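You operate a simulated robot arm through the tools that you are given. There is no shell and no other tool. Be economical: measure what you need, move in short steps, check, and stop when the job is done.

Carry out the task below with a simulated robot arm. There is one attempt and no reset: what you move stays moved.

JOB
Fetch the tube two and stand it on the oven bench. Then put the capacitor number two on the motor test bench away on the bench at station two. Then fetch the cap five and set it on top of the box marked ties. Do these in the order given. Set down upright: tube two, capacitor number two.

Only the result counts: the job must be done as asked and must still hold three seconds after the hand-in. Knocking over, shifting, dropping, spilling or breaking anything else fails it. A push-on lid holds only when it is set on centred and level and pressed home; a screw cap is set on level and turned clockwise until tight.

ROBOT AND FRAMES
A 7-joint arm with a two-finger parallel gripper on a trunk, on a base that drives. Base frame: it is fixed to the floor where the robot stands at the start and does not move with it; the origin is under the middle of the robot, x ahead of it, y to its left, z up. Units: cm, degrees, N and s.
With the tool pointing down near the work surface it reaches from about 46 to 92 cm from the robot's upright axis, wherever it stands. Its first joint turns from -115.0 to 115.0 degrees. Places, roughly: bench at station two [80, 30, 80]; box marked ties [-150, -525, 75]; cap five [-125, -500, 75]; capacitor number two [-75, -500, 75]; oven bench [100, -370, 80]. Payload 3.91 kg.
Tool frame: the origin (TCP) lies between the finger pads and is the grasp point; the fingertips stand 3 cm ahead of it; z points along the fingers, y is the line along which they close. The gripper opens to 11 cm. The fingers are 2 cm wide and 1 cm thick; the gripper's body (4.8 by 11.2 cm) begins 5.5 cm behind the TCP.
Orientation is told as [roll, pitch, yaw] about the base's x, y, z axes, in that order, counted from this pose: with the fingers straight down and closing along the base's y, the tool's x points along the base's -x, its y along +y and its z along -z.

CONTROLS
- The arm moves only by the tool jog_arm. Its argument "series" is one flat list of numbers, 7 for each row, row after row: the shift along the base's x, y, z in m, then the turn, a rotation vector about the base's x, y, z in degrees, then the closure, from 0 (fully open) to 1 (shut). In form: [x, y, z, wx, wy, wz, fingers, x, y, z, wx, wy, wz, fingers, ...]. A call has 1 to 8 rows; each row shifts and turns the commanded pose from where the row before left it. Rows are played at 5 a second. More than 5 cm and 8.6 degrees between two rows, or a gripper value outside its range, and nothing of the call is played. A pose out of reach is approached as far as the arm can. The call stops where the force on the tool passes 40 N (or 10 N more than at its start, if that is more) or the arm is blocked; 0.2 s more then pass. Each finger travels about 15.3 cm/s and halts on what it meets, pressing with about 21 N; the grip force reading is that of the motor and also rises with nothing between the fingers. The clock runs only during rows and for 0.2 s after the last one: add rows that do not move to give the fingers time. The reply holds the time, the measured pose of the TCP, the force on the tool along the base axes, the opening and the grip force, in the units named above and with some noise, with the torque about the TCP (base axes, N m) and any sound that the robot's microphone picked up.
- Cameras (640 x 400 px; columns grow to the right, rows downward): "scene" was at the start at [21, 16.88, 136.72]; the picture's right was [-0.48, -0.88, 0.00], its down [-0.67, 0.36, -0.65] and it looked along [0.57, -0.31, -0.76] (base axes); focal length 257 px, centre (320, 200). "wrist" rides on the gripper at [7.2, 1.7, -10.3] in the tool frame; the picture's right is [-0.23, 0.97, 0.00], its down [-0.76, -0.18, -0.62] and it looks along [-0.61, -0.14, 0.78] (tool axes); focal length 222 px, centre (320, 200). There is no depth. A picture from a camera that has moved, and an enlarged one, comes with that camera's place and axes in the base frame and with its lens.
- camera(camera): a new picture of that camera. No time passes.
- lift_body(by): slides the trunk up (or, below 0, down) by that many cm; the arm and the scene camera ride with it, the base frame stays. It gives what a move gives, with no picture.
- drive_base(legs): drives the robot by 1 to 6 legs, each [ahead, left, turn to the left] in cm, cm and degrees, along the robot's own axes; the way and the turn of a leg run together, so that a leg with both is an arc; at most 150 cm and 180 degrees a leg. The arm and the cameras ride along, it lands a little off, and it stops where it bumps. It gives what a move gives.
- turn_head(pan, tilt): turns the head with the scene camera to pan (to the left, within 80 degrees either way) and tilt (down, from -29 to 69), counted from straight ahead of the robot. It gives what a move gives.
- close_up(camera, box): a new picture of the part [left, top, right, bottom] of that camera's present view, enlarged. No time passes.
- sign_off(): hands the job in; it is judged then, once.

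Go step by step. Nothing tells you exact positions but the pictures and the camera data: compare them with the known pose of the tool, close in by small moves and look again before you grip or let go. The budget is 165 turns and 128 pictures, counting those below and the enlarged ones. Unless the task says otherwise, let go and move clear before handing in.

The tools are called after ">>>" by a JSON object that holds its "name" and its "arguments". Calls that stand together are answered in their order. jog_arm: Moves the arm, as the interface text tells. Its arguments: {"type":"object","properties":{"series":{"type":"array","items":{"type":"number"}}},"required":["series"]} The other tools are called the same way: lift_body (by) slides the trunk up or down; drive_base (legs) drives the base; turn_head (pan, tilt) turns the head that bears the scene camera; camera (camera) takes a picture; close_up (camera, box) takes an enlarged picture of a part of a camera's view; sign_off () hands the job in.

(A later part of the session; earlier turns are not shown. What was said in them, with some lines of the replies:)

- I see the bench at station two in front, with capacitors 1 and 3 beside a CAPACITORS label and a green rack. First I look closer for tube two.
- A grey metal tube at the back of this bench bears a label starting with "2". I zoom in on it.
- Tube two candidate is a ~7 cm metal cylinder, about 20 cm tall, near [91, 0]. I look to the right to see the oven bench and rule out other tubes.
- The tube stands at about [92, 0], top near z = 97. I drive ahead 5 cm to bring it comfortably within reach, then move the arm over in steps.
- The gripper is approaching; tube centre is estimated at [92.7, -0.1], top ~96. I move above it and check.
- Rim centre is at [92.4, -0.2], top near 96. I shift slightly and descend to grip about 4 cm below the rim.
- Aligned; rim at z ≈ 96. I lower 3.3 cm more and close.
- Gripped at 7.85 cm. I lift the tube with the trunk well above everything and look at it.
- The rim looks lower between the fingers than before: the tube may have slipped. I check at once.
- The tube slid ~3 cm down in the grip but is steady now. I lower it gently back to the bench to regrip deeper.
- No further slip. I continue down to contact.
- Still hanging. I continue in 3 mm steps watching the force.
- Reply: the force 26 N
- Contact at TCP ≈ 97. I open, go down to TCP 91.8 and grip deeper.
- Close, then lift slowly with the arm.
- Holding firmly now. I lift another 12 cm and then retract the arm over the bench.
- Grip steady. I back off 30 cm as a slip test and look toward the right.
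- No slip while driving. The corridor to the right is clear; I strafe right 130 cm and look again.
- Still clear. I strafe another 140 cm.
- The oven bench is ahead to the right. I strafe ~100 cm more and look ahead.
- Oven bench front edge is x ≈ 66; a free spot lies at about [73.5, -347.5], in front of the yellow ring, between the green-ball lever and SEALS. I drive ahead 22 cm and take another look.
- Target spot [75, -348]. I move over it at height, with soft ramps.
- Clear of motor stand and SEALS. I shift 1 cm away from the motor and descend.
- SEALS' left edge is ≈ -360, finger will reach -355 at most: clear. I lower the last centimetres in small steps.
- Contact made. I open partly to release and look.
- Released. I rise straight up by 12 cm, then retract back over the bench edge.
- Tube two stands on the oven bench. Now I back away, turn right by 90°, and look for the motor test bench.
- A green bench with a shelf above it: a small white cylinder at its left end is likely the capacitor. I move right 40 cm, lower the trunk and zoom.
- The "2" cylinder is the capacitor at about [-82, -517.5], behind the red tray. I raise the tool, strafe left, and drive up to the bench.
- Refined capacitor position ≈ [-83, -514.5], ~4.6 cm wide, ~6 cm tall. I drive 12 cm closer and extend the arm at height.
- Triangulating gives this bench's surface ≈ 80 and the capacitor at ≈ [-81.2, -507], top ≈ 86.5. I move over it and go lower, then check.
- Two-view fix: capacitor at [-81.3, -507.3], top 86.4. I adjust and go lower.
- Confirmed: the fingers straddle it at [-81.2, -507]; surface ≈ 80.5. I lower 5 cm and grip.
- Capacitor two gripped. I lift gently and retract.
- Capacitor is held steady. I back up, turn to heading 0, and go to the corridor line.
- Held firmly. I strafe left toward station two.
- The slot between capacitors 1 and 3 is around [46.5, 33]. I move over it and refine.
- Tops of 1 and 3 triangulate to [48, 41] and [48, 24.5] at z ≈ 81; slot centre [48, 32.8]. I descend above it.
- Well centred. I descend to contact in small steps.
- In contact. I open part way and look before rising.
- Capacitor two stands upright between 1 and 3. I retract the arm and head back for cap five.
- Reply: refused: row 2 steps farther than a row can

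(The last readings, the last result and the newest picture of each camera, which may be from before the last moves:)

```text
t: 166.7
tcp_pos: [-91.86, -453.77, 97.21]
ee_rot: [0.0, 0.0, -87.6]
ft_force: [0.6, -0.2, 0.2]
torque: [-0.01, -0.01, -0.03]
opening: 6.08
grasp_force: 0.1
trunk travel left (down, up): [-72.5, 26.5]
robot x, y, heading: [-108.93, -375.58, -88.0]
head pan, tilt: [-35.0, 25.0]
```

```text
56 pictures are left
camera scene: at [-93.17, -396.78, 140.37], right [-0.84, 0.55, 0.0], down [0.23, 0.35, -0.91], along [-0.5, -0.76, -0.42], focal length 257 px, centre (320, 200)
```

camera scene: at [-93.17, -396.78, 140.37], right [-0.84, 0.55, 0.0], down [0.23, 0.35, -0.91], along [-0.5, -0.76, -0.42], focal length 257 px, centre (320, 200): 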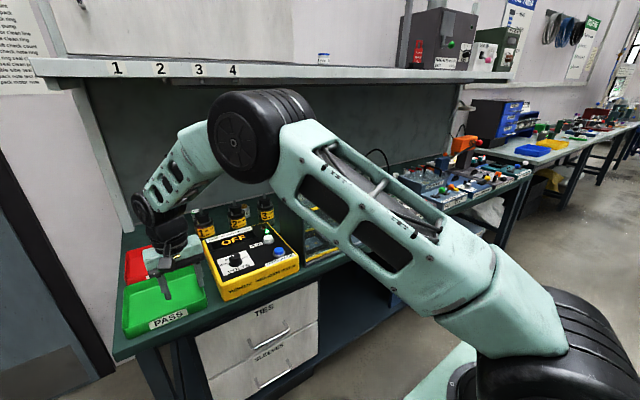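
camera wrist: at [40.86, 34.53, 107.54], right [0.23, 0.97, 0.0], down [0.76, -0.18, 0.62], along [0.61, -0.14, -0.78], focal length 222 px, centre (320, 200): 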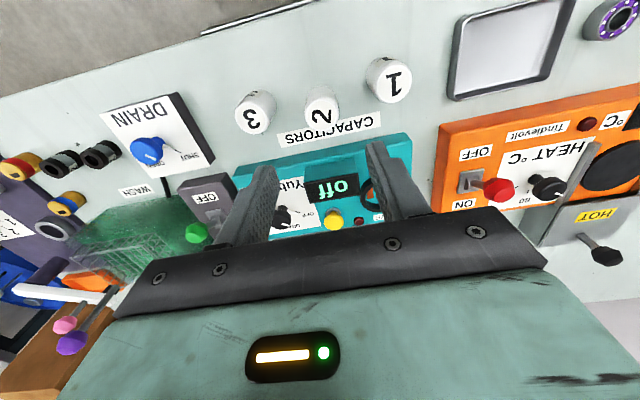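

The jog was refused and the drive ran with the arm extended; it met nothing, at that height the way was clear. Now I retract the arm and move right to see cap five and the TIES box.

>>> {"name": "jog_arm", "arguments": {"series": [0, 0.03, 0.02, 0, 0, 0, 0, 0, 0.04, 0.02, 0, 0, 0, 0, 0, 0.045, 0.01, 0, 0, 0, 0, 0, 0.045, 0, 0, 0, 0, 0, 0, 0.045, 0, 0, 0, 0, 0, 0, 0.03, 0, 0, 0, -1, 0, 0, 0, 0, 0, 0, -1, 0]}}

>>> {"name": "drive_base", "arguments": {"legs": [[0, -25, -1.8]]}}

>>> {"name": "turn_head", "arguments": {"pan": 10, "tilt": 25}}

>>> {"name": "camera", "arguments": {"camera": "scene"}}

```text
t: 168.3
tcp_pos: [-91.76, -430.36, 102.15]
ee_rot: [0.0, 0.0, -89.7]
ft_force: [-0.5, -0.8, -0.6]
torque: [0.01, 0.02, -0.02]
opening: 11.0
grasp_force: 0.1
trunk travel left (down, up): [-72.5, 26.5]
robot x, y, heading: [-108.8, -375.68, -88.4]
head pan, tilt: [-35.0, 25.0]
```

```text
t: 170.2
tcp_pos: [-118.61, -431.11, 102.11]
ee_rot: [0.1, 0.0, -91.4]
ft_force: [-0.4, 0.3, -0.1]
torque: [0.01, 0.04, 0.01]
opening: 11.01
grasp_force: 0.0
trunk travel left (down, up): [-72.5, 26.5]
robot x, y, heading: [-133.94, -375.64, -90.2]
head pan, tilt: [-35.0, 25.0]
```

```text
t: 171.3
tcp_pos: [-118.61, -431.22, 102.11]
ee_rot: [0.0, 0.0, -91.3]
ft_force: [-0.5, 0.3, 0.5]
torque: [0.02, 0.01, -0.03]
opening: 11.0
grasp_force: 0.0
trunk travel left (down, up): [-72.5, 26.5]
robot x, y, heading: [-133.7, -375.95, -89.9]
head pan, tilt: [10.0, 25.0]
```

```text
55 pictures are left
camera scene: at [-112.06, -399.11, 140.38], right [-0.99, -0.17, 0.0], down [-0.07, 0.42, -0.91], along [0.15, -0.89, -0.42], focal length 257 px, centre (320, 200)
```

scene: 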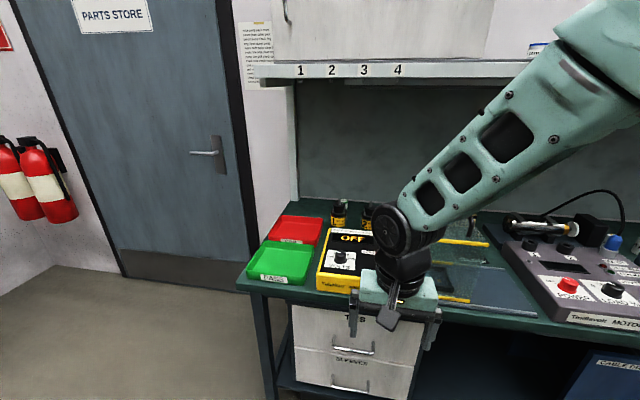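

The arm hides the spot. I raise the trunk, turn the arm aside by driving closer, and look again.

>>> {"name": "lift_body", "arguments": {"by": 15}}

>>> {"name": "drive_base", "arguments": {"legs": [[30, 0, 0]]}}

>>> {"name": "turn_head", "arguments": {"pan": 0, "tilt": 45}}

>>> {"name": "camera", "arguments": {"camera": "scene"}}

>>> {"name": "camera", "arguments": {"camera": "wrist"}}

```text
t: 173.0
tcp_pos: [-118.5, -431.19, 117.15]
ee_rot: [0.0, 0.1, -91.3]
ft_force: [-0.2, -0.4, -0.6]
torque: [0.01, 0.0, -0.04]
opening: 11.0
grasp_force: 0.0
trunk travel left (down, up): [-87.5, 11.5]
robot x, y, heading: [-134.03, -376.0, -90.2]
head pan, tilt: [10.0, 25.0]
```

```text
t: 175.1
tcp_pos: [-118.71, -461.25, 117.0]
ee_rot: [0.0, -0.1, -91.5]
ft_force: [1.2, -0.8, -0.5]
torque: [0.0, 0.01, 0.02]
opening: 10.99
grasp_force: 0.0
trunk travel left (down, up): [-87.5, 11.5]
robot x, y, heading: [-134.61, -405.73, -90.5]
head pan, tilt: [10.0, 25.0]
```

```text
t: 175.9
tcp_pos: [-118.83, -461.16, 117.24]
ee_rot: [0.0, 0.0, -91.4]
ft_force: [0.5, -1.0, 0.0]
torque: [-0.01, 0.0, -0.02]
opening: 11.0
grasp_force: 0.1
trunk travel left (down, up): [-87.5, 11.5]
robot x, y, heading: [-134.13, -406.07, -90.1]
head pan, tilt: [0.0, 45.0]
```

```text
54 pictures are left
camera scene: at [-113.79, -428.31, 152.32], right [-1.0, 0.0, 0.0], down [0.0, 0.71, -0.71], along [0.0, -0.71, -0.71], focal length 257 px, centre (320, 200)
```

scene: 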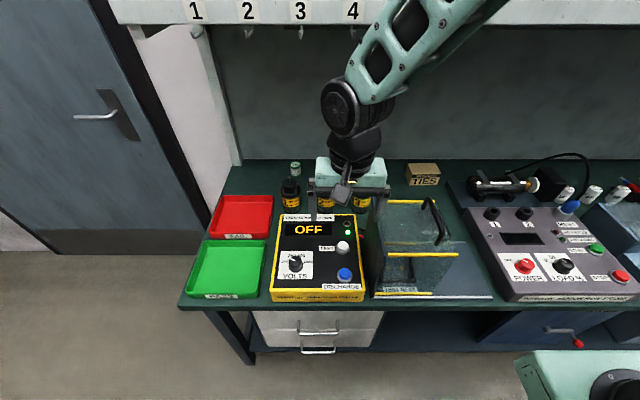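

```text
53 pictures are left
camera wrist: at [-116.87, -454.0, 127.52], right [0.97, -0.25, 0.0], down [-0.2, -0.76, 0.62], along [-0.16, -0.6, -0.78], focal length 222 px, centre (320, 200)
```

wrist: 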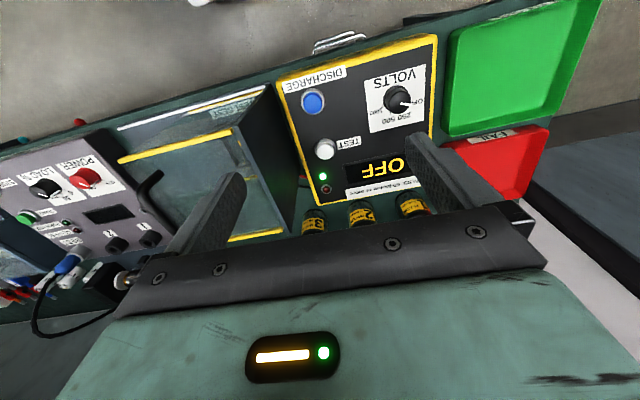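

The gripper hides cap five. I shift the gripper right 25 cm and look again, enlarged.

>>> {"name": "jog_arm", "arguments": {"series": [-0.045, 0.02, 0, 0, 0, 0, 0, -0.045, 0.02, 0, 0, 0, 0, 0, -0.045, 0.01, 0, 0, 0, 0, 0, -0.045, 0, 0, 0, 0, 0, 0, -0.045, 0, 0, 0, 0, 0, 0, -0.045, 0, 0, 0, 0, 0, 0, 0, 0, 0, 0, 0, 0, 0]}}

>>> {"name": "close_up", "arguments": {"camera": "scene", "box": [250, 140, 450, 260]}}

>>> {"name": "camera", "arguments": {"camera": "scene"}}

```text
t: 177.5
tcp_pos: [-145.85, -456.32, 117.1]
ee_rot: [0.1, 0.0, -91.4]
ft_force: [0.1, -0.4, -0.6]
torque: [-0.01, 0.01, 0.0]
opening: 11.0
grasp_force: 0.1
trunk travel left (down, up): [-87.5, 11.5]
robot x, y, heading: [-134.41, -406.15, -90.1]
head pan, tilt: [0.0, 45.0]
```

```text
3.20 times, centred on (350, 200) of scene
camera zoom: at [-113.81, -428.31, 152.32], right [-1.0, 0.0, 0.0], down [0.0, 0.71, -0.71], along [0.0, -0.71, -0.71], focal length 824 px, centre (224, 200)
```

zoom: 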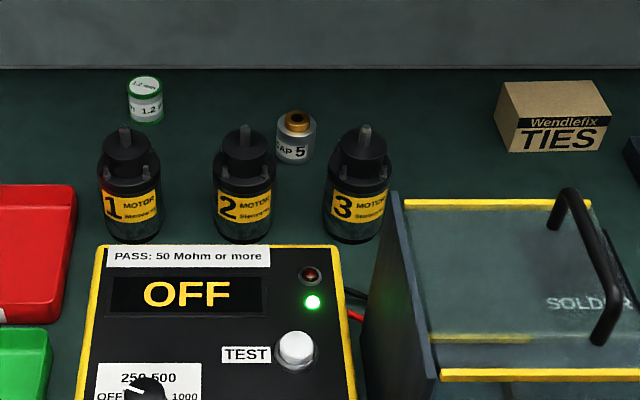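

```text
51 pictures are left
camera scene: at [-113.81, -428.31, 152.32], right [-1.0, 0.0, 0.0], down [0.0, 0.71, -0.71], along [0.0, -0.71, -0.71], focal length 257 px, centre (320, 200)
```

scene: 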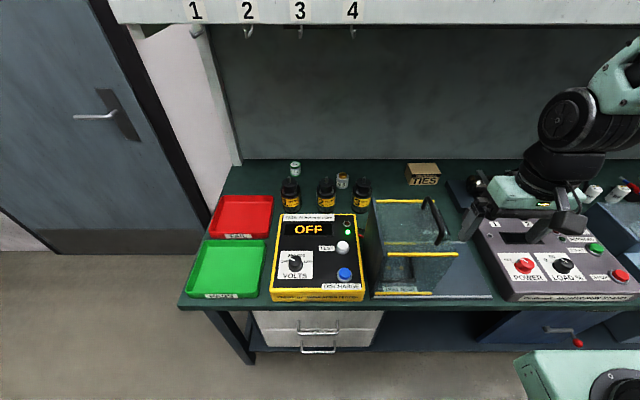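

Cap five stands at ≈ [-123, -509.5] behind motors 2 and 3; the TIES box top centre is ≈ [-156.5, -513]. There are hooks under the shelf to avoid; I look at them and at the box enlarged.

>>> {"name": "turn_head", "arguments": {"pan": 0, "tilt": 20}}

>>> {"name": "close_up", "arguments": {"camera": "scene", "box": [170, 80, 400, 230]}}

```text
t: 178.4
tcp_pos: [-145.81, -456.39, 117.04]
ee_rot: [0.0, 0.0, -91.4]
ft_force: [0.2, 0.8, 0.6]
torque: [0.0, 0.02, -0.02]
opening: 11.01
grasp_force: 0.1
trunk travel left (down, up): [-87.5, 11.5]
robot x, y, heading: [-134.27, -406.1, -90.3]
head pan, tilt: [0.0, 20.0]
```

```text
2.67 times, centred on (285, 155) of scene
camera zoom: at [-113.81, -429.49, 156.18], right [-1.0, 0.0, 0.0], down [0.0, 0.34, -0.94], along [0.0, -0.94, -0.34], focal length 686 px, centre (413, 320)
```

zoom: 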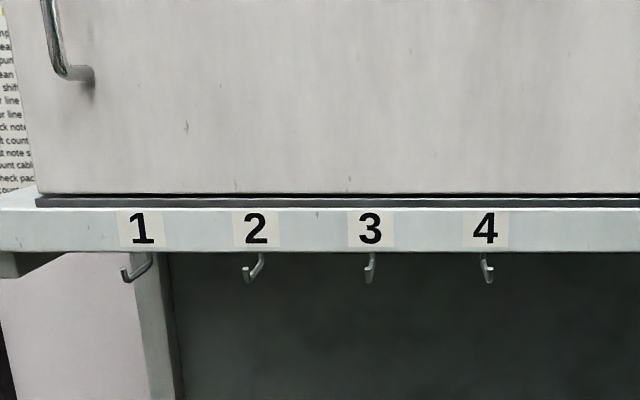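

Shelf front is at y ≈ -492 with hooks down to z ≈ 136.5, so under it I keep the TCP at or below 99. I drive to the working position, bring the gripper to x ≈ -123 and turn it 13°.

>>> {"name": "drive_base", "arguments": {"legs": [[0, -6, 0], [18.5, 0, 0]]}}

>>> {"name": "jog_arm", "arguments": {"series": [0.04, 0, 0, 0, 0, 3, 0.55, 0.04, 0, 0, 0, 0, 3, 0.55, 0.04, 0, 0, 0, 0, 3, 0.55, 0.04, 0, 0, 0, 0, 3, 0.55, 0.04, 0, 0, 0, 0, 2, 0.55, 0.04, 0, 0, 0, 0, 0, 0.55, 0.04, 0, 0, 0, 0, 0, 0.55, 0, 0, 0, 0, 0, 0, 0.55]}}

>>> {"name": "lift_body", "arguments": {"by": -15}}

>>> {"name": "turn_head", "arguments": {"pan": 0, "tilt": 42}}

>>> {"name": "camera", "arguments": {"camera": "scene"}}

>>> {"name": "camera", "arguments": {"camera": "wrist"}}

```text
t: 180.5
tcp_pos: [-151.82, -474.66, 116.94]
ee_rot: [0.0, 0.0, -91.4]
ft_force: [0.6, 0.2, 0.3]
torque: [-0.01, 0.0, 0.03]
opening: 11.0
grasp_force: 0.1
trunk travel left (down, up): [-87.5, 11.5]
robot x, y, heading: [-140.5, -424.49, -90.3]
head pan, tilt: [0.0, 20.0]
```

```text
t: 182.3
tcp_pos: [-123.99, -474.73, 117.13]
ee_rot: [0.0, 0.0, -77.4]
ft_force: [0.0, 0.4, -0.9]
torque: [0.02, 0.02, 0.0]
opening: 4.95
grasp_force: 0.1
trunk travel left (down, up): [-87.5, 11.5]
robot x, y, heading: [-140.07, -424.56, -90.3]
head pan, tilt: [0.0, 20.0]
```

```text
t: 184.1
tcp_pos: [-124.01, -474.78, 101.94]
ee_rot: [-0.1, 0.0, -77.3]
ft_force: [0.3, -0.9, 0.0]
torque: [0.01, -0.01, 0.0]
opening: 4.95
grasp_force: 0.0
trunk travel left (down, up): [-72.5, 26.5]
robot x, y, heading: [-139.99, -424.31, -89.9]
head pan, tilt: [0.0, 20.0]
```

```text
t: 184.9
tcp_pos: [-124.0, -474.8, 102.17]
ee_rot: [0.0, 0.0, -77.4]
ft_force: [0.6, 0.3, 0.6]
torque: [0.02, -0.02, 0.03]
opening: 4.94
grasp_force: 0.1
trunk travel left (down, up): [-72.5, 26.5]
robot x, y, heading: [-140.32, -424.56, -90.5]
head pan, tilt: [0.0, 42.0]
```

```text
49 pictures are left
camera scene: at [-119.91, -447.01, 137.76], right [-1.0, 0.0, 0.0], down [0.0, 0.67, -0.74], along [0.0, -0.74, -0.67], focal length 257 px, centre (320, 200)
```

scene: 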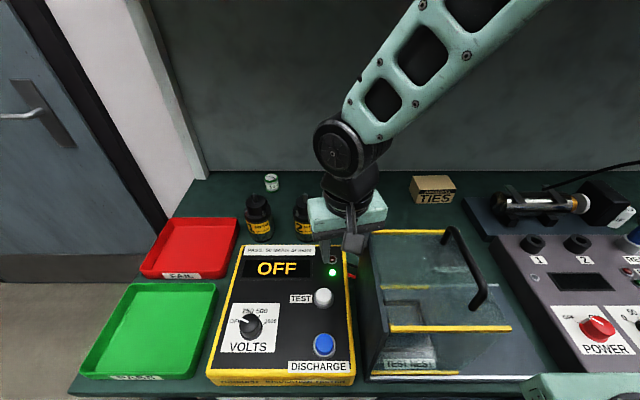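

```text
48 pictures are left
camera wrist: at [-123.84, -467.19, 112.51], right [1.0, -0.01, 0.0], down [-0.01, -0.78, 0.62], along [-0.01, -0.62, -0.78], focal length 222 px, centre (320, 200)
```

wrist: 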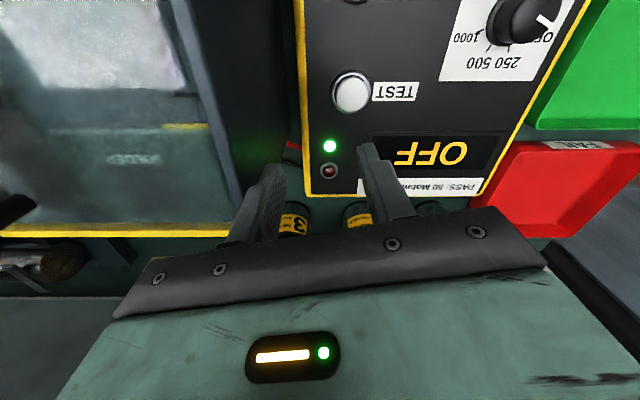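

I lower to 99.5 and advance between the motors, pausing at y ≈ -497 to look.

>>> {"name": "jog_arm", "arguments": {"series": [0.006, 0, -0.014, 0, 0, 0, 0.55, 0.005, -0.03, -0.012, 0, 0, 0, 0.55, 0, -0.04, 0, 0, 0, 0, 0.55, 0, -0.04, 0, 0, 0, 0, 0.55, 0, -0.04, 0, 0, 0, 0, 0.55, 0, -0.04, 0, 0, 0, 0, 0.55, 0, -0.03, 0, 0, 0, 0, 0.55, 0, 0, 0, 0, 0, 0, 0.55]}}

>>> {"name": "camera", "arguments": {"camera": "wrist"}}

>>> {"name": "camera", "arguments": {"camera": "scene"}}

```text
t: 186.7
tcp_pos: [-122.91, -496.88, 99.44]
ee_rot: [0.0, 0.1, -77.4]
ft_force: [1.0, 0.3, 0.7]
torque: [-0.01, -0.02, 0.0]
opening: 4.98
grasp_force: 0.0
trunk travel left (down, up): [-72.5, 26.5]
robot x, y, heading: [-140.26, -424.28, -90.1]
head pan, tilt: [0.0, 42.0]
```

```text
47 pictures are left
camera wrist: at [-122.79, -489.29, 109.97], right [1.0, -0.01, 0.0], down [-0.01, -0.78, 0.62], along [-0.01, -0.62, -0.78], focal length 222 px, centre (320, 200)
```

wrist: 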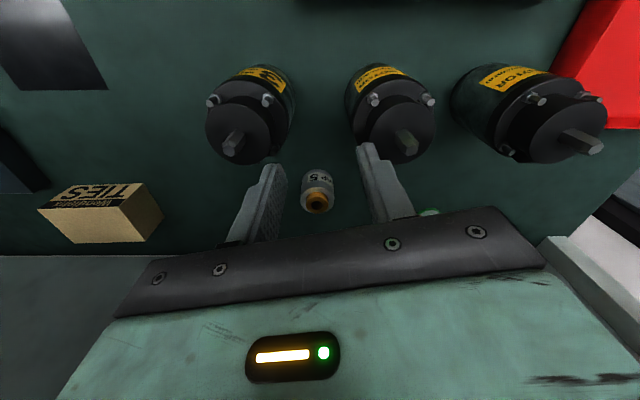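

```text
46 pictures are left
camera scene: at [-119.91, -447.0, 137.75], right [-1.0, 0.0, 0.0], down [0.0, 0.67, -0.74], along [0.0, -0.74, -0.67], focal length 257 px, centre (320, 200)
```

scene: 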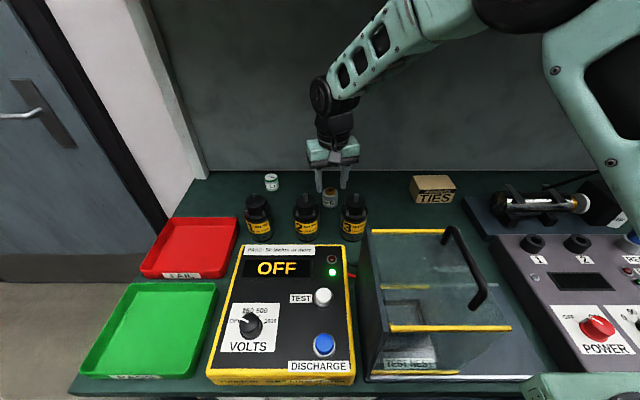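

Cap five is at ≈ [-123.3, -509.3]. I advance above it, open, and look.

>>> {"name": "jog_arm", "arguments": {"series": [-0.002, -0.03, 0, 0, 0, 0, 0.55, -0.002, -0.04, 0, 0, 0, 0, 0.55, 0, -0.04, 0, 0, 0, 0, 0.55, 0, -0.012, 0, 0, 0, 0, 0.2, 0, 0, -0.02, 0, 0, 0, 0.2, 0, 0, -0.02, 0, 0, 0, 0.2, 0, 0, 0, 0, 0, 0, 0.2]}}

>>> {"name": "camera", "arguments": {"camera": "wrist"}}

>>> {"name": "close_up", "arguments": {"camera": "scene", "box": [260, 110, 400, 240]}}

```text
t: 188.3
tcp_pos: [-123.2, -508.87, 95.59]
ee_rot: [0.0, 0.1, -77.4]
ft_force: [-0.3, 0.5, 0.0]
torque: [-0.04, 0.05, 0.01]
opening: 8.79
grasp_force: 0.2
trunk travel left (down, up): [-72.5, 26.5]
robot x, y, heading: [-140.05, -424.25, -90.3]
head pan, tilt: [0.0, 42.0]
```

```text
45 pictures are left
camera wrist: at [-123.16, -501.42, 105.93], right [1.0, -0.01, 0.0], down [-0.01, -0.78, 0.62], along [-0.01, -0.62, -0.78], focal length 222 px, centre (320, 200)
```

wrist: 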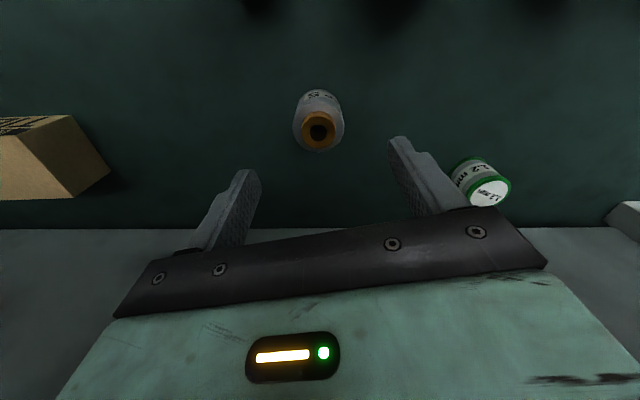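

```text
3.08 times, centred on (330, 175) of scene
camera zoom: at [-119.91, -447.01, 137.75], right [-1.0, 0.0, 0.0], down [0.0, 0.67, -0.74], along [0.0, -0.74, -0.67], focal length 792 px, centre (289, 277)
```

zoom: 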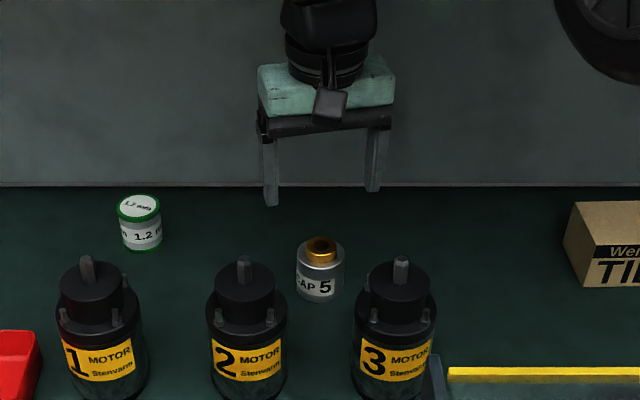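

Cap five top at [-123.2, -508.3], z ≈ 87. I centre and descend to z ≈ 84, then grip.

>>> {"name": "jog_arm", "arguments": {"series": [0, 0.005, -0.02, 0, 0, 0, 0.2, 0, 0, -0.03, 0, 0, 0, 0.2, 0, 0, -0.03, 0, 0, 0, 0.2, 0, 0, 0, 0, 0, 0, 0.2]}}

>>> {"name": "camera", "arguments": {"camera": "wrist"}}

>>> {"name": "close_up", "arguments": {"camera": "scene", "box": [260, 110, 400, 240]}}

```text
t: 189.3
tcp_pos: [-123.26, -508.52, 87.5]
ee_rot: [0.0, 0.0, -77.5]
ft_force: [0.1, 0.1, -0.9]
torque: [-0.01, 0.04, -0.02]
opening: 8.79
grasp_force: 0.0
trunk travel left (down, up): [-72.5, 26.5]
robot x, y, heading: [-140.16, -424.34, -90.3]
head pan, tilt: [0.0, 42.0]
```

```text
43 pictures are left
camera wrist: at [-123.14, -500.98, 97.9], right [1.0, -0.01, 0.0], down [-0.01, -0.78, 0.62], along [-0.01, -0.62, -0.78], focal length 222 px, centre (320, 200)
```

wrist: 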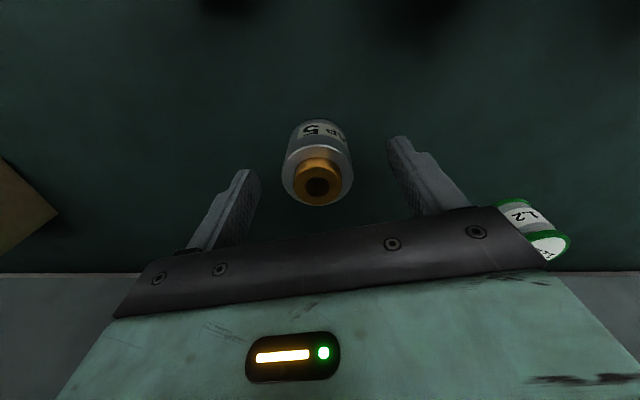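

```text
3.08 times, centred on (330, 175) of scene
camera zoom: at [-119.91, -447.01, 137.75], right [-1.0, 0.0, 0.0], down [0.0, 0.67, -0.74], along [0.0, -0.74, -0.67], focal length 792 px, centre (289, 277)
```

zoom: 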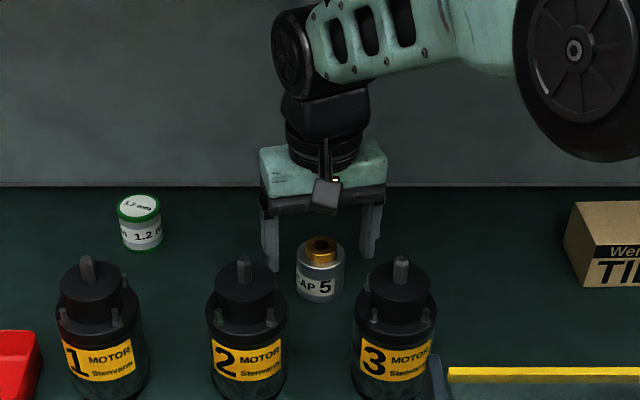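

Aligned. I lower 3.4 cm and close.

>>> {"name": "jog_arm", "arguments": {"series": [0, 0.001, -0.02, 0, 0, 0, 0.2, 0, 0, -0.014, 0, 0, 0, 0.2, 0, 0, 0, 0, 0, 0, 0.2, 0, 0, 0, 0, 0, 0, 1, 0, 0, 0, 0, 0, 0, 1, 0, 0, 0, 0, 0, 0, 1, 0, 0, 0, 0, 0, 0, 1]}}

>>> {"name": "camera", "arguments": {"camera": "wrist"}}

```text
t: 190.9
tcp_pos: [-123.22, -508.4, 84.14]
ee_rot: [0.0, 0.0, -77.5]
ft_force: [-1.4, -0.4, -0.1]
torque: [-0.01, 0.07, -0.03]
opening: 4.9
grasp_force: 21.1
trunk travel left (down, up): [-72.5, 26.5]
robot x, y, heading: [-140.28, -424.44, -90.0]
head pan, tilt: [0.0, 42.0]
```

```text
41 pictures are left
camera wrist: at [-123.13, -500.83, 94.51], right [1.0, -0.01, 0.0], down [-0.01, -0.78, 0.62], along [-0.01, -0.62, -0.78], focal length 222 px, centre (320, 200)
```

wrist: 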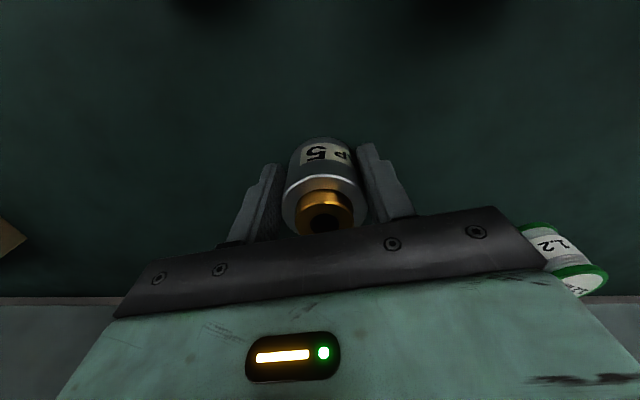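

Gripped. I lift gently to TCP ≈ 96.

>>> {"name": "jog_arm", "arguments": {"series": [0, 0, 0.005, 0, 0, 0, 1, 0, 0, 0.012, 0, 0, 0, 1, 0, 0, 0.02, 0, 0, 0, 1, 0, 0, 0.025, 0, 0, 0, 1, 0, 0, 0.025, 0, 0, 0, 1, 0, 0, 0.02, 0, 0, 0, 1, 0, 0, 0.01, 0, 0, 0, 1, 0, 0, 0, 0, 0, 0, 1]}}

>>> {"name": "jog_arm", "arguments": {"series": [-0.01, 0, 0, 0, 0, 0, 1, -0.025, 0, 0, 0, 0, 0, 1, -0.035, 0, 0, 0, 0, 0, 1, -0.035, 0, 0, 0, 0, 0, 1, -0.035, 0, 0, 0, 0, 0, 1, -0.03, 0, 0, 0, 0, 0, 1, -0.02, 0, 0, 0, 0, 0, 1, -0.01, 0, 0, 0, 0, 0, 1]}}

>>> {"name": "camera", "arguments": {"camera": "wrist"}}

>>> {"name": "camera", "arguments": {"camera": "scene"}}

```text
t: 192.7
tcp_pos: [-123.34, -508.39, 95.79]
ee_rot: [-0.1, 0.0, -77.4]
ft_force: [0.0, 1.3, -1.5]
torque: [-0.02, 0.0, -0.03]
opening: 4.92
grasp_force: 20.8
trunk travel left (down, up): [-72.5, 26.5]
robot x, y, heading: [-140.07, -424.52, -90.0]
head pan, tilt: [0.0, 42.0]
```

```text
t: 194.5
tcp_pos: [-143.29, -508.12, 95.81]
ee_rot: [0.1, 0.0, -77.4]
ft_force: [0.1, -0.2, -2.4]
torque: [0.01, 0.03, 0.02]
opening: 4.96
grasp_force: 21.2
trunk travel left (down, up): [-72.5, 26.5]
robot x, y, heading: [-140.59, -424.39, -90.3]
head pan, tilt: [0.0, 42.0]
```

```text
40 pictures are left
camera wrist: at [-143.19, -500.71, 106.22], right [1.0, -0.01, 0.0], down [-0.01, -0.78, 0.62], along [-0.01, -0.62, -0.78], focal length 222 px, centre (320, 200)
```

wrist: 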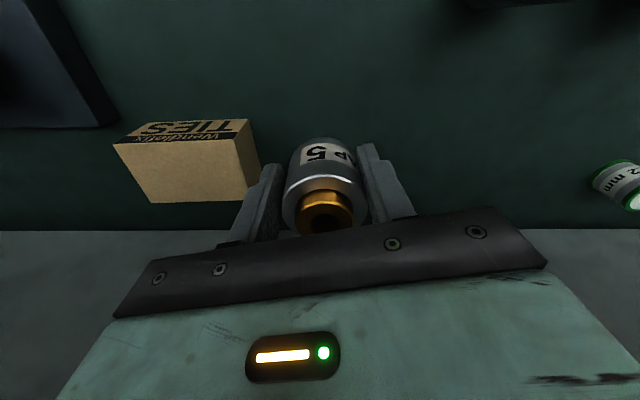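

```text
39 pictures are left
camera scene: at [-119.9, -447.02, 137.74], right [-1.0, 0.0, 0.0], down [0.0, 0.67, -0.74], along [0.0, -0.74, -0.67], focal length 257 px, centre (320, 200)
```

scene: 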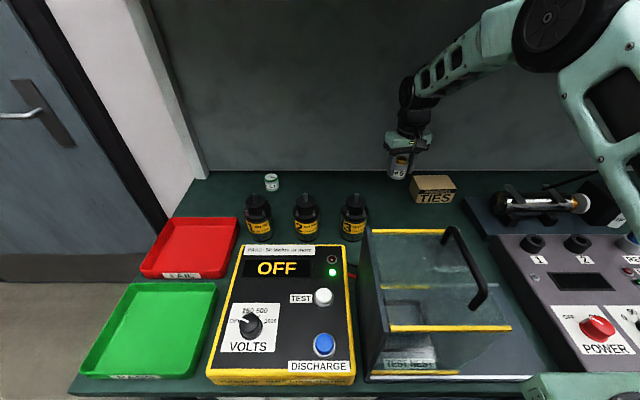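

Box top: centre ≈ [-157, -513], about 12 × 7.4 cm, z ≈ 86. I strafe the robot right 13.5 cm to stay well in reach, then check.

>>> {"name": "drive_base", "arguments": {"legs": [[0, -13.5, 0]]}}

>>> {"name": "jog_arm", "arguments": {"series": [0, -0.01, 0, 0, 0, -2, 1, 0, -0.02, 0, 0, 0, -3, 1, 0, -0.015, 0, 0, 0, -4, 1, 0, -0.005, 0, 0, 0, -3, 1, 0, 0, 0, 0, 0, -1, 1]}}

>>> {"name": "camera", "arguments": {"camera": "wrist"}}

>>> {"name": "close_up", "arguments": {"camera": "scene", "box": [300, 100, 460, 220]}}

```text
t: 195.8
tcp_pos: [-156.73, -508.19, 95.89]
ee_rot: [0.0, 0.0, -77.3]
ft_force: [-0.4, -0.3, -3.2]
torque: [0.03, 0.0, -0.02]
opening: 4.96
grasp_force: 21.6
trunk travel left (down, up): [-72.5, 26.5]
robot x, y, heading: [-153.78, -424.4, -90.3]
head pan, tilt: [0.0, 42.0]
```

```text
t: 197.0
tcp_pos: [-156.78, -513.3, 95.77]
ee_rot: [0.1, 0.0, -90.5]
ft_force: [-0.6, -0.9, -2.7]
torque: [-0.01, 0.01, -0.02]
opening: 4.94
grasp_force: 21.2
trunk travel left (down, up): [-72.5, 26.5]
robot x, y, heading: [-153.6, -424.44, -90.4]
head pan, tilt: [0.0, 42.0]
```

```text
38 pictures are left
camera wrist: at [-154.96, -505.88, 106.21], right [0.97, -0.23, 0.0], down [-0.18, -0.76, 0.62], along [-0.15, -0.61, -0.78], focal length 222 px, centre (320, 200)
```

wrist: 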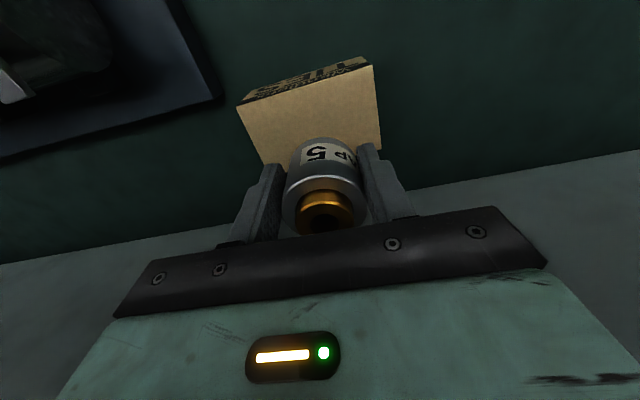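

```text
3.33 times, centred on (380, 160) of scene
camera zoom: at [-133.4, -446.96, 137.75], right [-1.0, 0.0, 0.0], down [0.0, 0.67, -0.74], along [0.0, -0.74, -0.67], focal length 858 px, centre (120, 333)
```

zoom: 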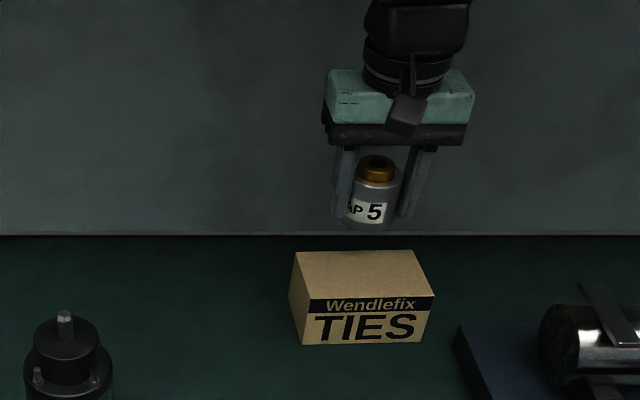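

Box centre refines to [-157.1, -512.5]. I correct slightly and lower toward the box top.

>>> {"name": "jog_arm", "arguments": {"series": [-0.003, 0.006, -0.005, 0, 0, 0, 1, 0, 0, -0.01, 0, 0, 0, 1, 0, 0, -0.012, 0, 0, 0, 1, 0, 0, -0.01, 0, 0, 0, 1, 0, 0, -0.005, 0, 0, 0, 1, 0, 0, 0, 0, 0, 0, 1]}}

>>> {"name": "close_up", "arguments": {"camera": "scene", "box": [300, 100, 460, 220]}}

>>> {"name": "camera", "arguments": {"camera": "wrist"}}

```text
t: 198.4
tcp_pos: [-156.96, -512.6, 91.63]
ee_rot: [-0.1, 0.0, -90.4]
ft_force: [-1.5, 0.7, -2.6]
torque: [0.02, 0.0, 0.0]
opening: 4.95
grasp_force: 21.2
trunk travel left (down, up): [-72.5, 26.5]
robot x, y, heading: [-153.45, -424.89, -90.3]
head pan, tilt: [0.0, 42.0]
```

```text
3.33 times, centred on (380, 160) of scene
camera zoom: at [-133.4, -446.97, 137.75], right [-1.0, 0.0, 0.0], down [0.0, 0.67, -0.74], along [0.0, -0.74, -0.67], focal length 858 px, centre (120, 333)
```

zoom: 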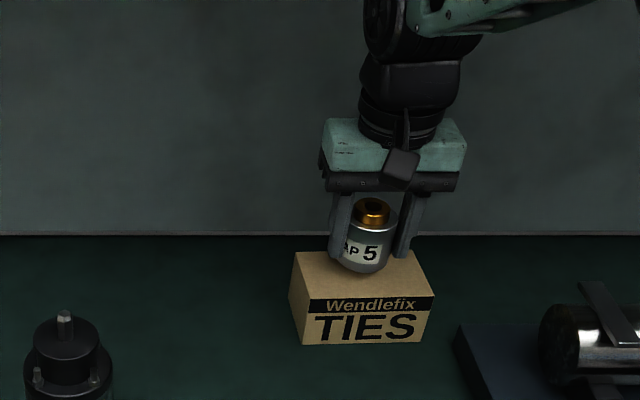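

```text
35 pictures are left
camera wrist: at [-155.26, -505.29, 102.03], right [0.97, -0.23, 0.0], down [-0.18, -0.76, 0.62], along [-0.15, -0.61, -0.78], focal length 222 px, centre (320, 200)
```

wrist: 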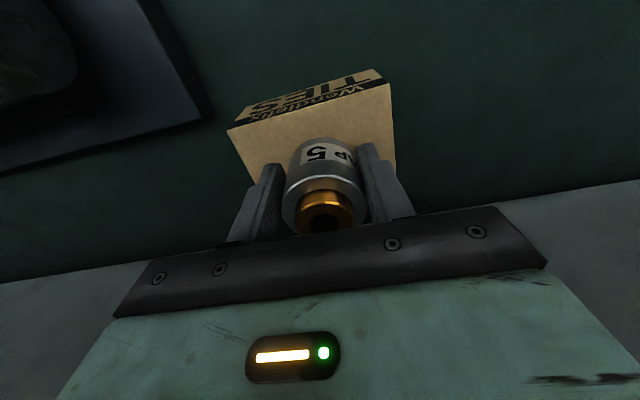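

Centred over the box. I lower in 2–3 mm steps to contact.

>>> {"name": "jog_arm", "arguments": {"series": [0, 0, -0.004, 0, 0, 0, 1, 0, 0, -0.004, 0, 0, 0, 1, 0, 0, 0, 0, 0, 0, 1]}}

>>> {"name": "jog_arm", "arguments": {"series": [0, 0, -0.003, 0, 0, 0, 1, 0, 0, 0, 0, 0, 0, 1]}}

>>> {"name": "jog_arm", "arguments": {"series": [0, 0, -0.002, 0, 0, 0, 1, 0, 0, 0, 0, 0, 0, 1]}}

```text
t: 199.2
tcp_pos: [-157.04, -512.55, 90.71]
ee_rot: [0.0, 0.0, -90.4]
ft_force: [-0.7, 0.7, -2.1]
torque: [0.03, 0.01, -0.01]
opening: 4.92
grasp_force: 20.9
trunk travel left (down, up): [-72.5, 26.5]
robot x, y, heading: [-153.76, -424.09, -90.5]
head pan, tilt: [0.0, 42.0]
```

```text
t: 199.8
tcp_pos: [-157.09, -512.71, 90.43]
ee_rot: [0.0, 0.0, -90.4]
ft_force: [-0.1, 0.0, -3.0]
torque: [0.0, -0.04, 0.01]
opening: 4.93
grasp_force: 21.6
trunk travel left (down, up): [-72.5, 26.5]
robot x, y, heading: [-153.59, -424.53, -90.0]
head pan, tilt: [0.0, 42.0]
```

```text
t: 200.4
tcp_pos: [-156.95, -512.48, 90.41]
ee_rot: [0.0, 0.0, -90.4]
ft_force: [-0.6, -0.2, -3.2]
torque: [0.01, -0.01, 0.0]
opening: 4.95
grasp_force: 21.0
trunk travel left (down, up): [-72.5, 26.5]
robot x, y, heading: [-153.67, -424.8, -90.1]
head pan, tilt: [0.0, 42.0]
```

Not yet in contact; I continue 2 mm at a time.

>>> {"name": "jog_arm", "arguments": {"series": [0, 0, -0.002, 0, 0, 0, 1, 0, 0, 0, 0, 0, 0, 1]}}

>>> {"name": "jog_arm", "arguments": {"series": [0, 0, -0.002, 0, 0, 0, 1, 0, 0, 0, 0, 0, 0, 1]}}

>>> {"name": "close_up", "arguments": {"camera": "scene", "box": [340, 130, 430, 210]}}

```text
t: 201.0
tcp_pos: [-157.04, -512.55, 90.12]
ee_rot: [0.0, 0.0, -90.4]
ft_force: [-0.4, -0.6, -2.6]
torque: [-0.01, -0.04, 0.01]
opening: 4.91
grasp_force: 21.2
trunk travel left (down, up): [-72.5, 26.5]
robot x, y, heading: [-153.87, -424.39, -90.1]
head pan, tilt: [0.0, 42.0]
```

```text
t: 201.6
tcp_pos: [-157.04, -512.61, 90.19]
ee_rot: [0.0, -0.1, -90.4]
ft_force: [0.3, 1.8, 11.0]
torque: [0.16, 0.05, -0.03]
opening: 4.92
grasp_force: 21.3
trunk travel left (down, up): [-72.5, 26.5]
robot x, y, heading: [-153.92, -424.33, -90.3]
head pan, tilt: [0.0, 42.0]
```

```text
5.00 times, centred on (385, 170) of scene
camera zoom: at [-133.4, -446.89, 137.78], right [-1.0, 0.0, 0.0], down [0.0, 0.67, -0.74], along [0.0, -0.74, -0.67], focal length 1287 px, centre (-5, 350)
```

zoom: 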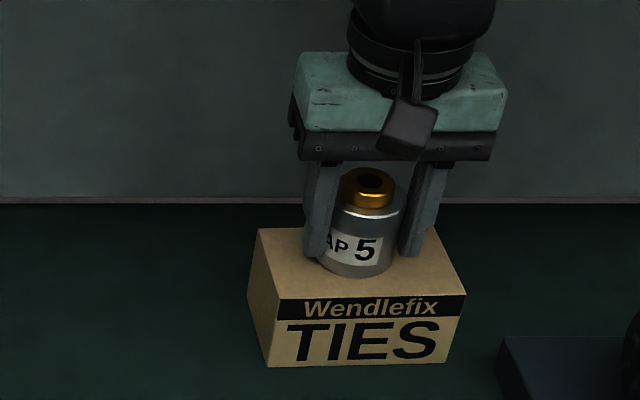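

Contact. I open and rise straight up 6 cm, staying below the shelf, then look.

>>> {"name": "jog_arm", "arguments": {"series": [0, 0, 0, 0, 0, 0, 0.35, 0, 0, 0, 0, 0, 0, 0.35, 0, 0, 0, 0, 0, 0, 0.35, 0, 0, 0.01, 0, 0, 0, 0.35, 0, 0, 0.02, 0, 0, 0, 0.35, 0, 0, 0.03, 0, 0, 0, 0.35, 0, 0, 0.02, 0, 0, 0, 0.35, 0, 0, 0, 0, 0, 0, 0.35]}}

>>> {"name": "close_up", "arguments": {"camera": "scene", "box": [300, 100, 460, 220]}}

>>> {"name": "camera", "arguments": {"camera": "wrist"}}

```text
t: 203.4
tcp_pos: [-157.01, -512.52, 98.06]
ee_rot: [0.1, 0.1, -90.3]
ft_force: [-0.5, 0.2, 0.2]
torque: [0.06, -0.02, -0.03]
opening: 7.15
grasp_force: 0.1
trunk travel left (down, up): [-72.5, 26.5]
robot x, y, heading: [-153.85, -424.43, -90.3]
head pan, tilt: [0.0, 42.0]
```

```text
3.33 times, centred on (380, 160) of scene
camera zoom: at [-133.4, -446.95, 137.75], right [-1.0, 0.0, 0.0], down [0.0, 0.67, -0.74], along [0.0, -0.74, -0.67], focal length 858 px, centre (120, 333)
```

zoom: 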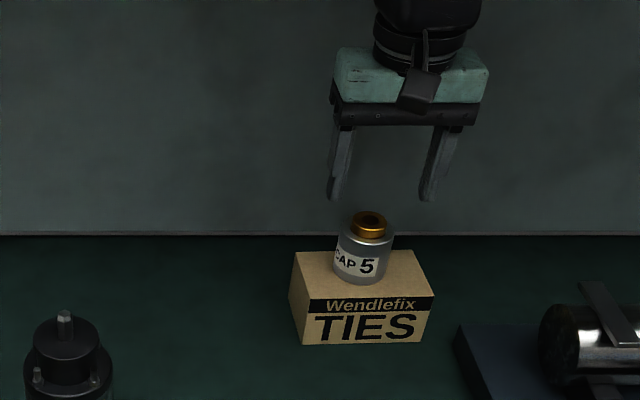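

```text
32 pictures are left
camera wrist: at [-155.26, -505.3, 108.37], right [0.97, -0.23, 0.0], down [-0.18, -0.76, 0.62], along [-0.15, -0.61, -0.78], focal length 222 px, centre (320, 200)
```

wrist: 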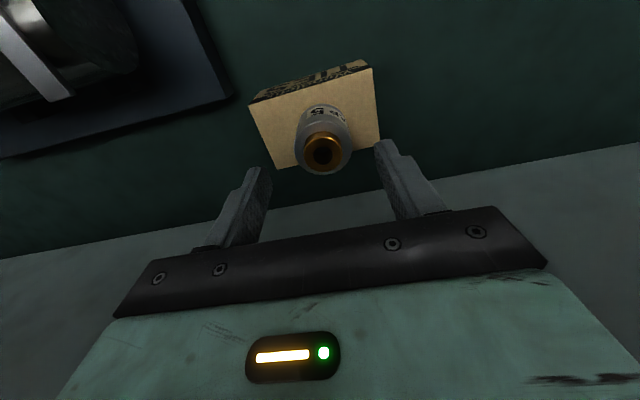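

Cap five rests on the TIES box. I move the gripper clear and glance back at the oven bench.

>>> {"name": "jog_arm", "arguments": {"series": [0, 0.03, 0, 0, 0, 0, 0.35, 0, 0.04, 0, 0, 0, 0, 0.35, 0, 0.04, 0, 0, 0, 0, 0.35, 0, 0.03, 0, 0, 0, 0, 0.35, 0, 0, 0, 0, 0, 0, 0.35]}}

>>> {"name": "camera", "arguments": {"camera": "scene"}}

>>> {"name": "turn_head", "arguments": {"pan": 80, "tilt": 10}}

>>> {"name": "camera", "arguments": {"camera": "scene"}}

```text
t: 204.6
tcp_pos: [-157.14, -498.49, 97.99]
ee_rot: [0.0, 0.0, -90.3]
ft_force: [0.1, -0.5, -0.3]
torque: [0.0, 0.0, -0.01]
opening: 7.13
grasp_force: 0.1
trunk travel left (down, up): [-72.5, 26.5]
robot x, y, heading: [-153.74, -424.74, -90.3]
head pan, tilt: [0.0, 42.0]
```

```text
31 pictures are left
camera scene: at [-133.4, -446.96, 137.75], right [-1.0, 0.0, 0.0], down [0.0, 0.67, -0.74], along [0.0, -0.74, -0.67], focal length 257 px, centre (320, 200)
```

scene: 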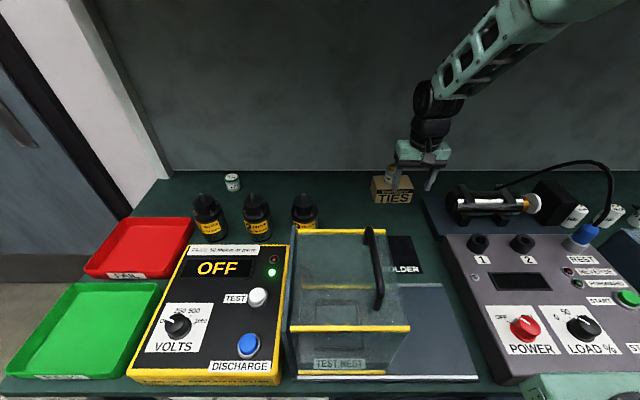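

```text
t: 206.2
tcp_pos: [-157.06, -498.66, 97.96]
ee_rot: [0.1, 0.1, -90.4]
ft_force: [-0.1, 0.9, 0.5]
torque: [0.04, 0.02, -0.01]
opening: 7.15
grasp_force: 0.0
trunk travel left (down, up): [-72.5, 26.5]
robot x, y, heading: [-153.77, -424.77, -90.4]
head pan, tilt: [80.0, 10.0]
```

```text
30 pictures are left
camera scene: at [-124.21, -440.25, 142.81], right [-0.18, -0.98, 0.0], down [-0.17, 0.03, -0.98], along [0.97, -0.18, -0.17], focal length 257 px, centre (320, 200)
```

scene: 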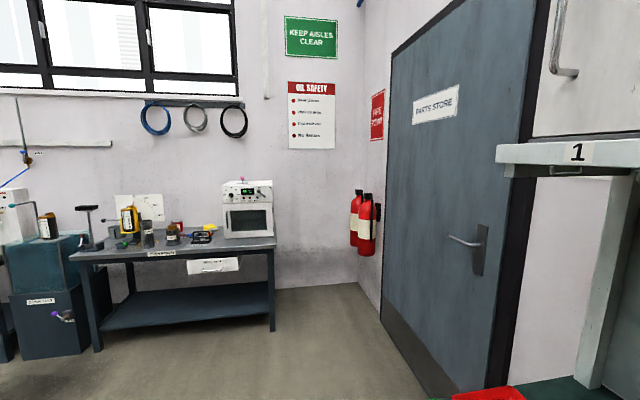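

Tube two still stands upright on the oven bench, and the gripper is clear of cap five on the TIES box. I hand in.

>>> {"name": "sign_off", "arguments": {}}

```text
The job is handed in.
```

I did all three tasks in order and handed the job in, but I have no verdict from the check yet. Tube two is standing on the oven bench and capacitor two is upright between capacitors 1 and 3 at station two. Cap five is sitting on the box marked ties.

Two things went off plan:
- **Tube slip:** the tube slid about 4 cm in the grip when I first lifted it with the trunk. I set it back down and gripped it lower, and it held from there.
- **Arm left out:** a retract move was refused after I put the capacitor down, so the robot drove back down the room with the arm still extended. It didn't bump anything. Afterwards I saw tube two still standing, but I did not look at station two again.
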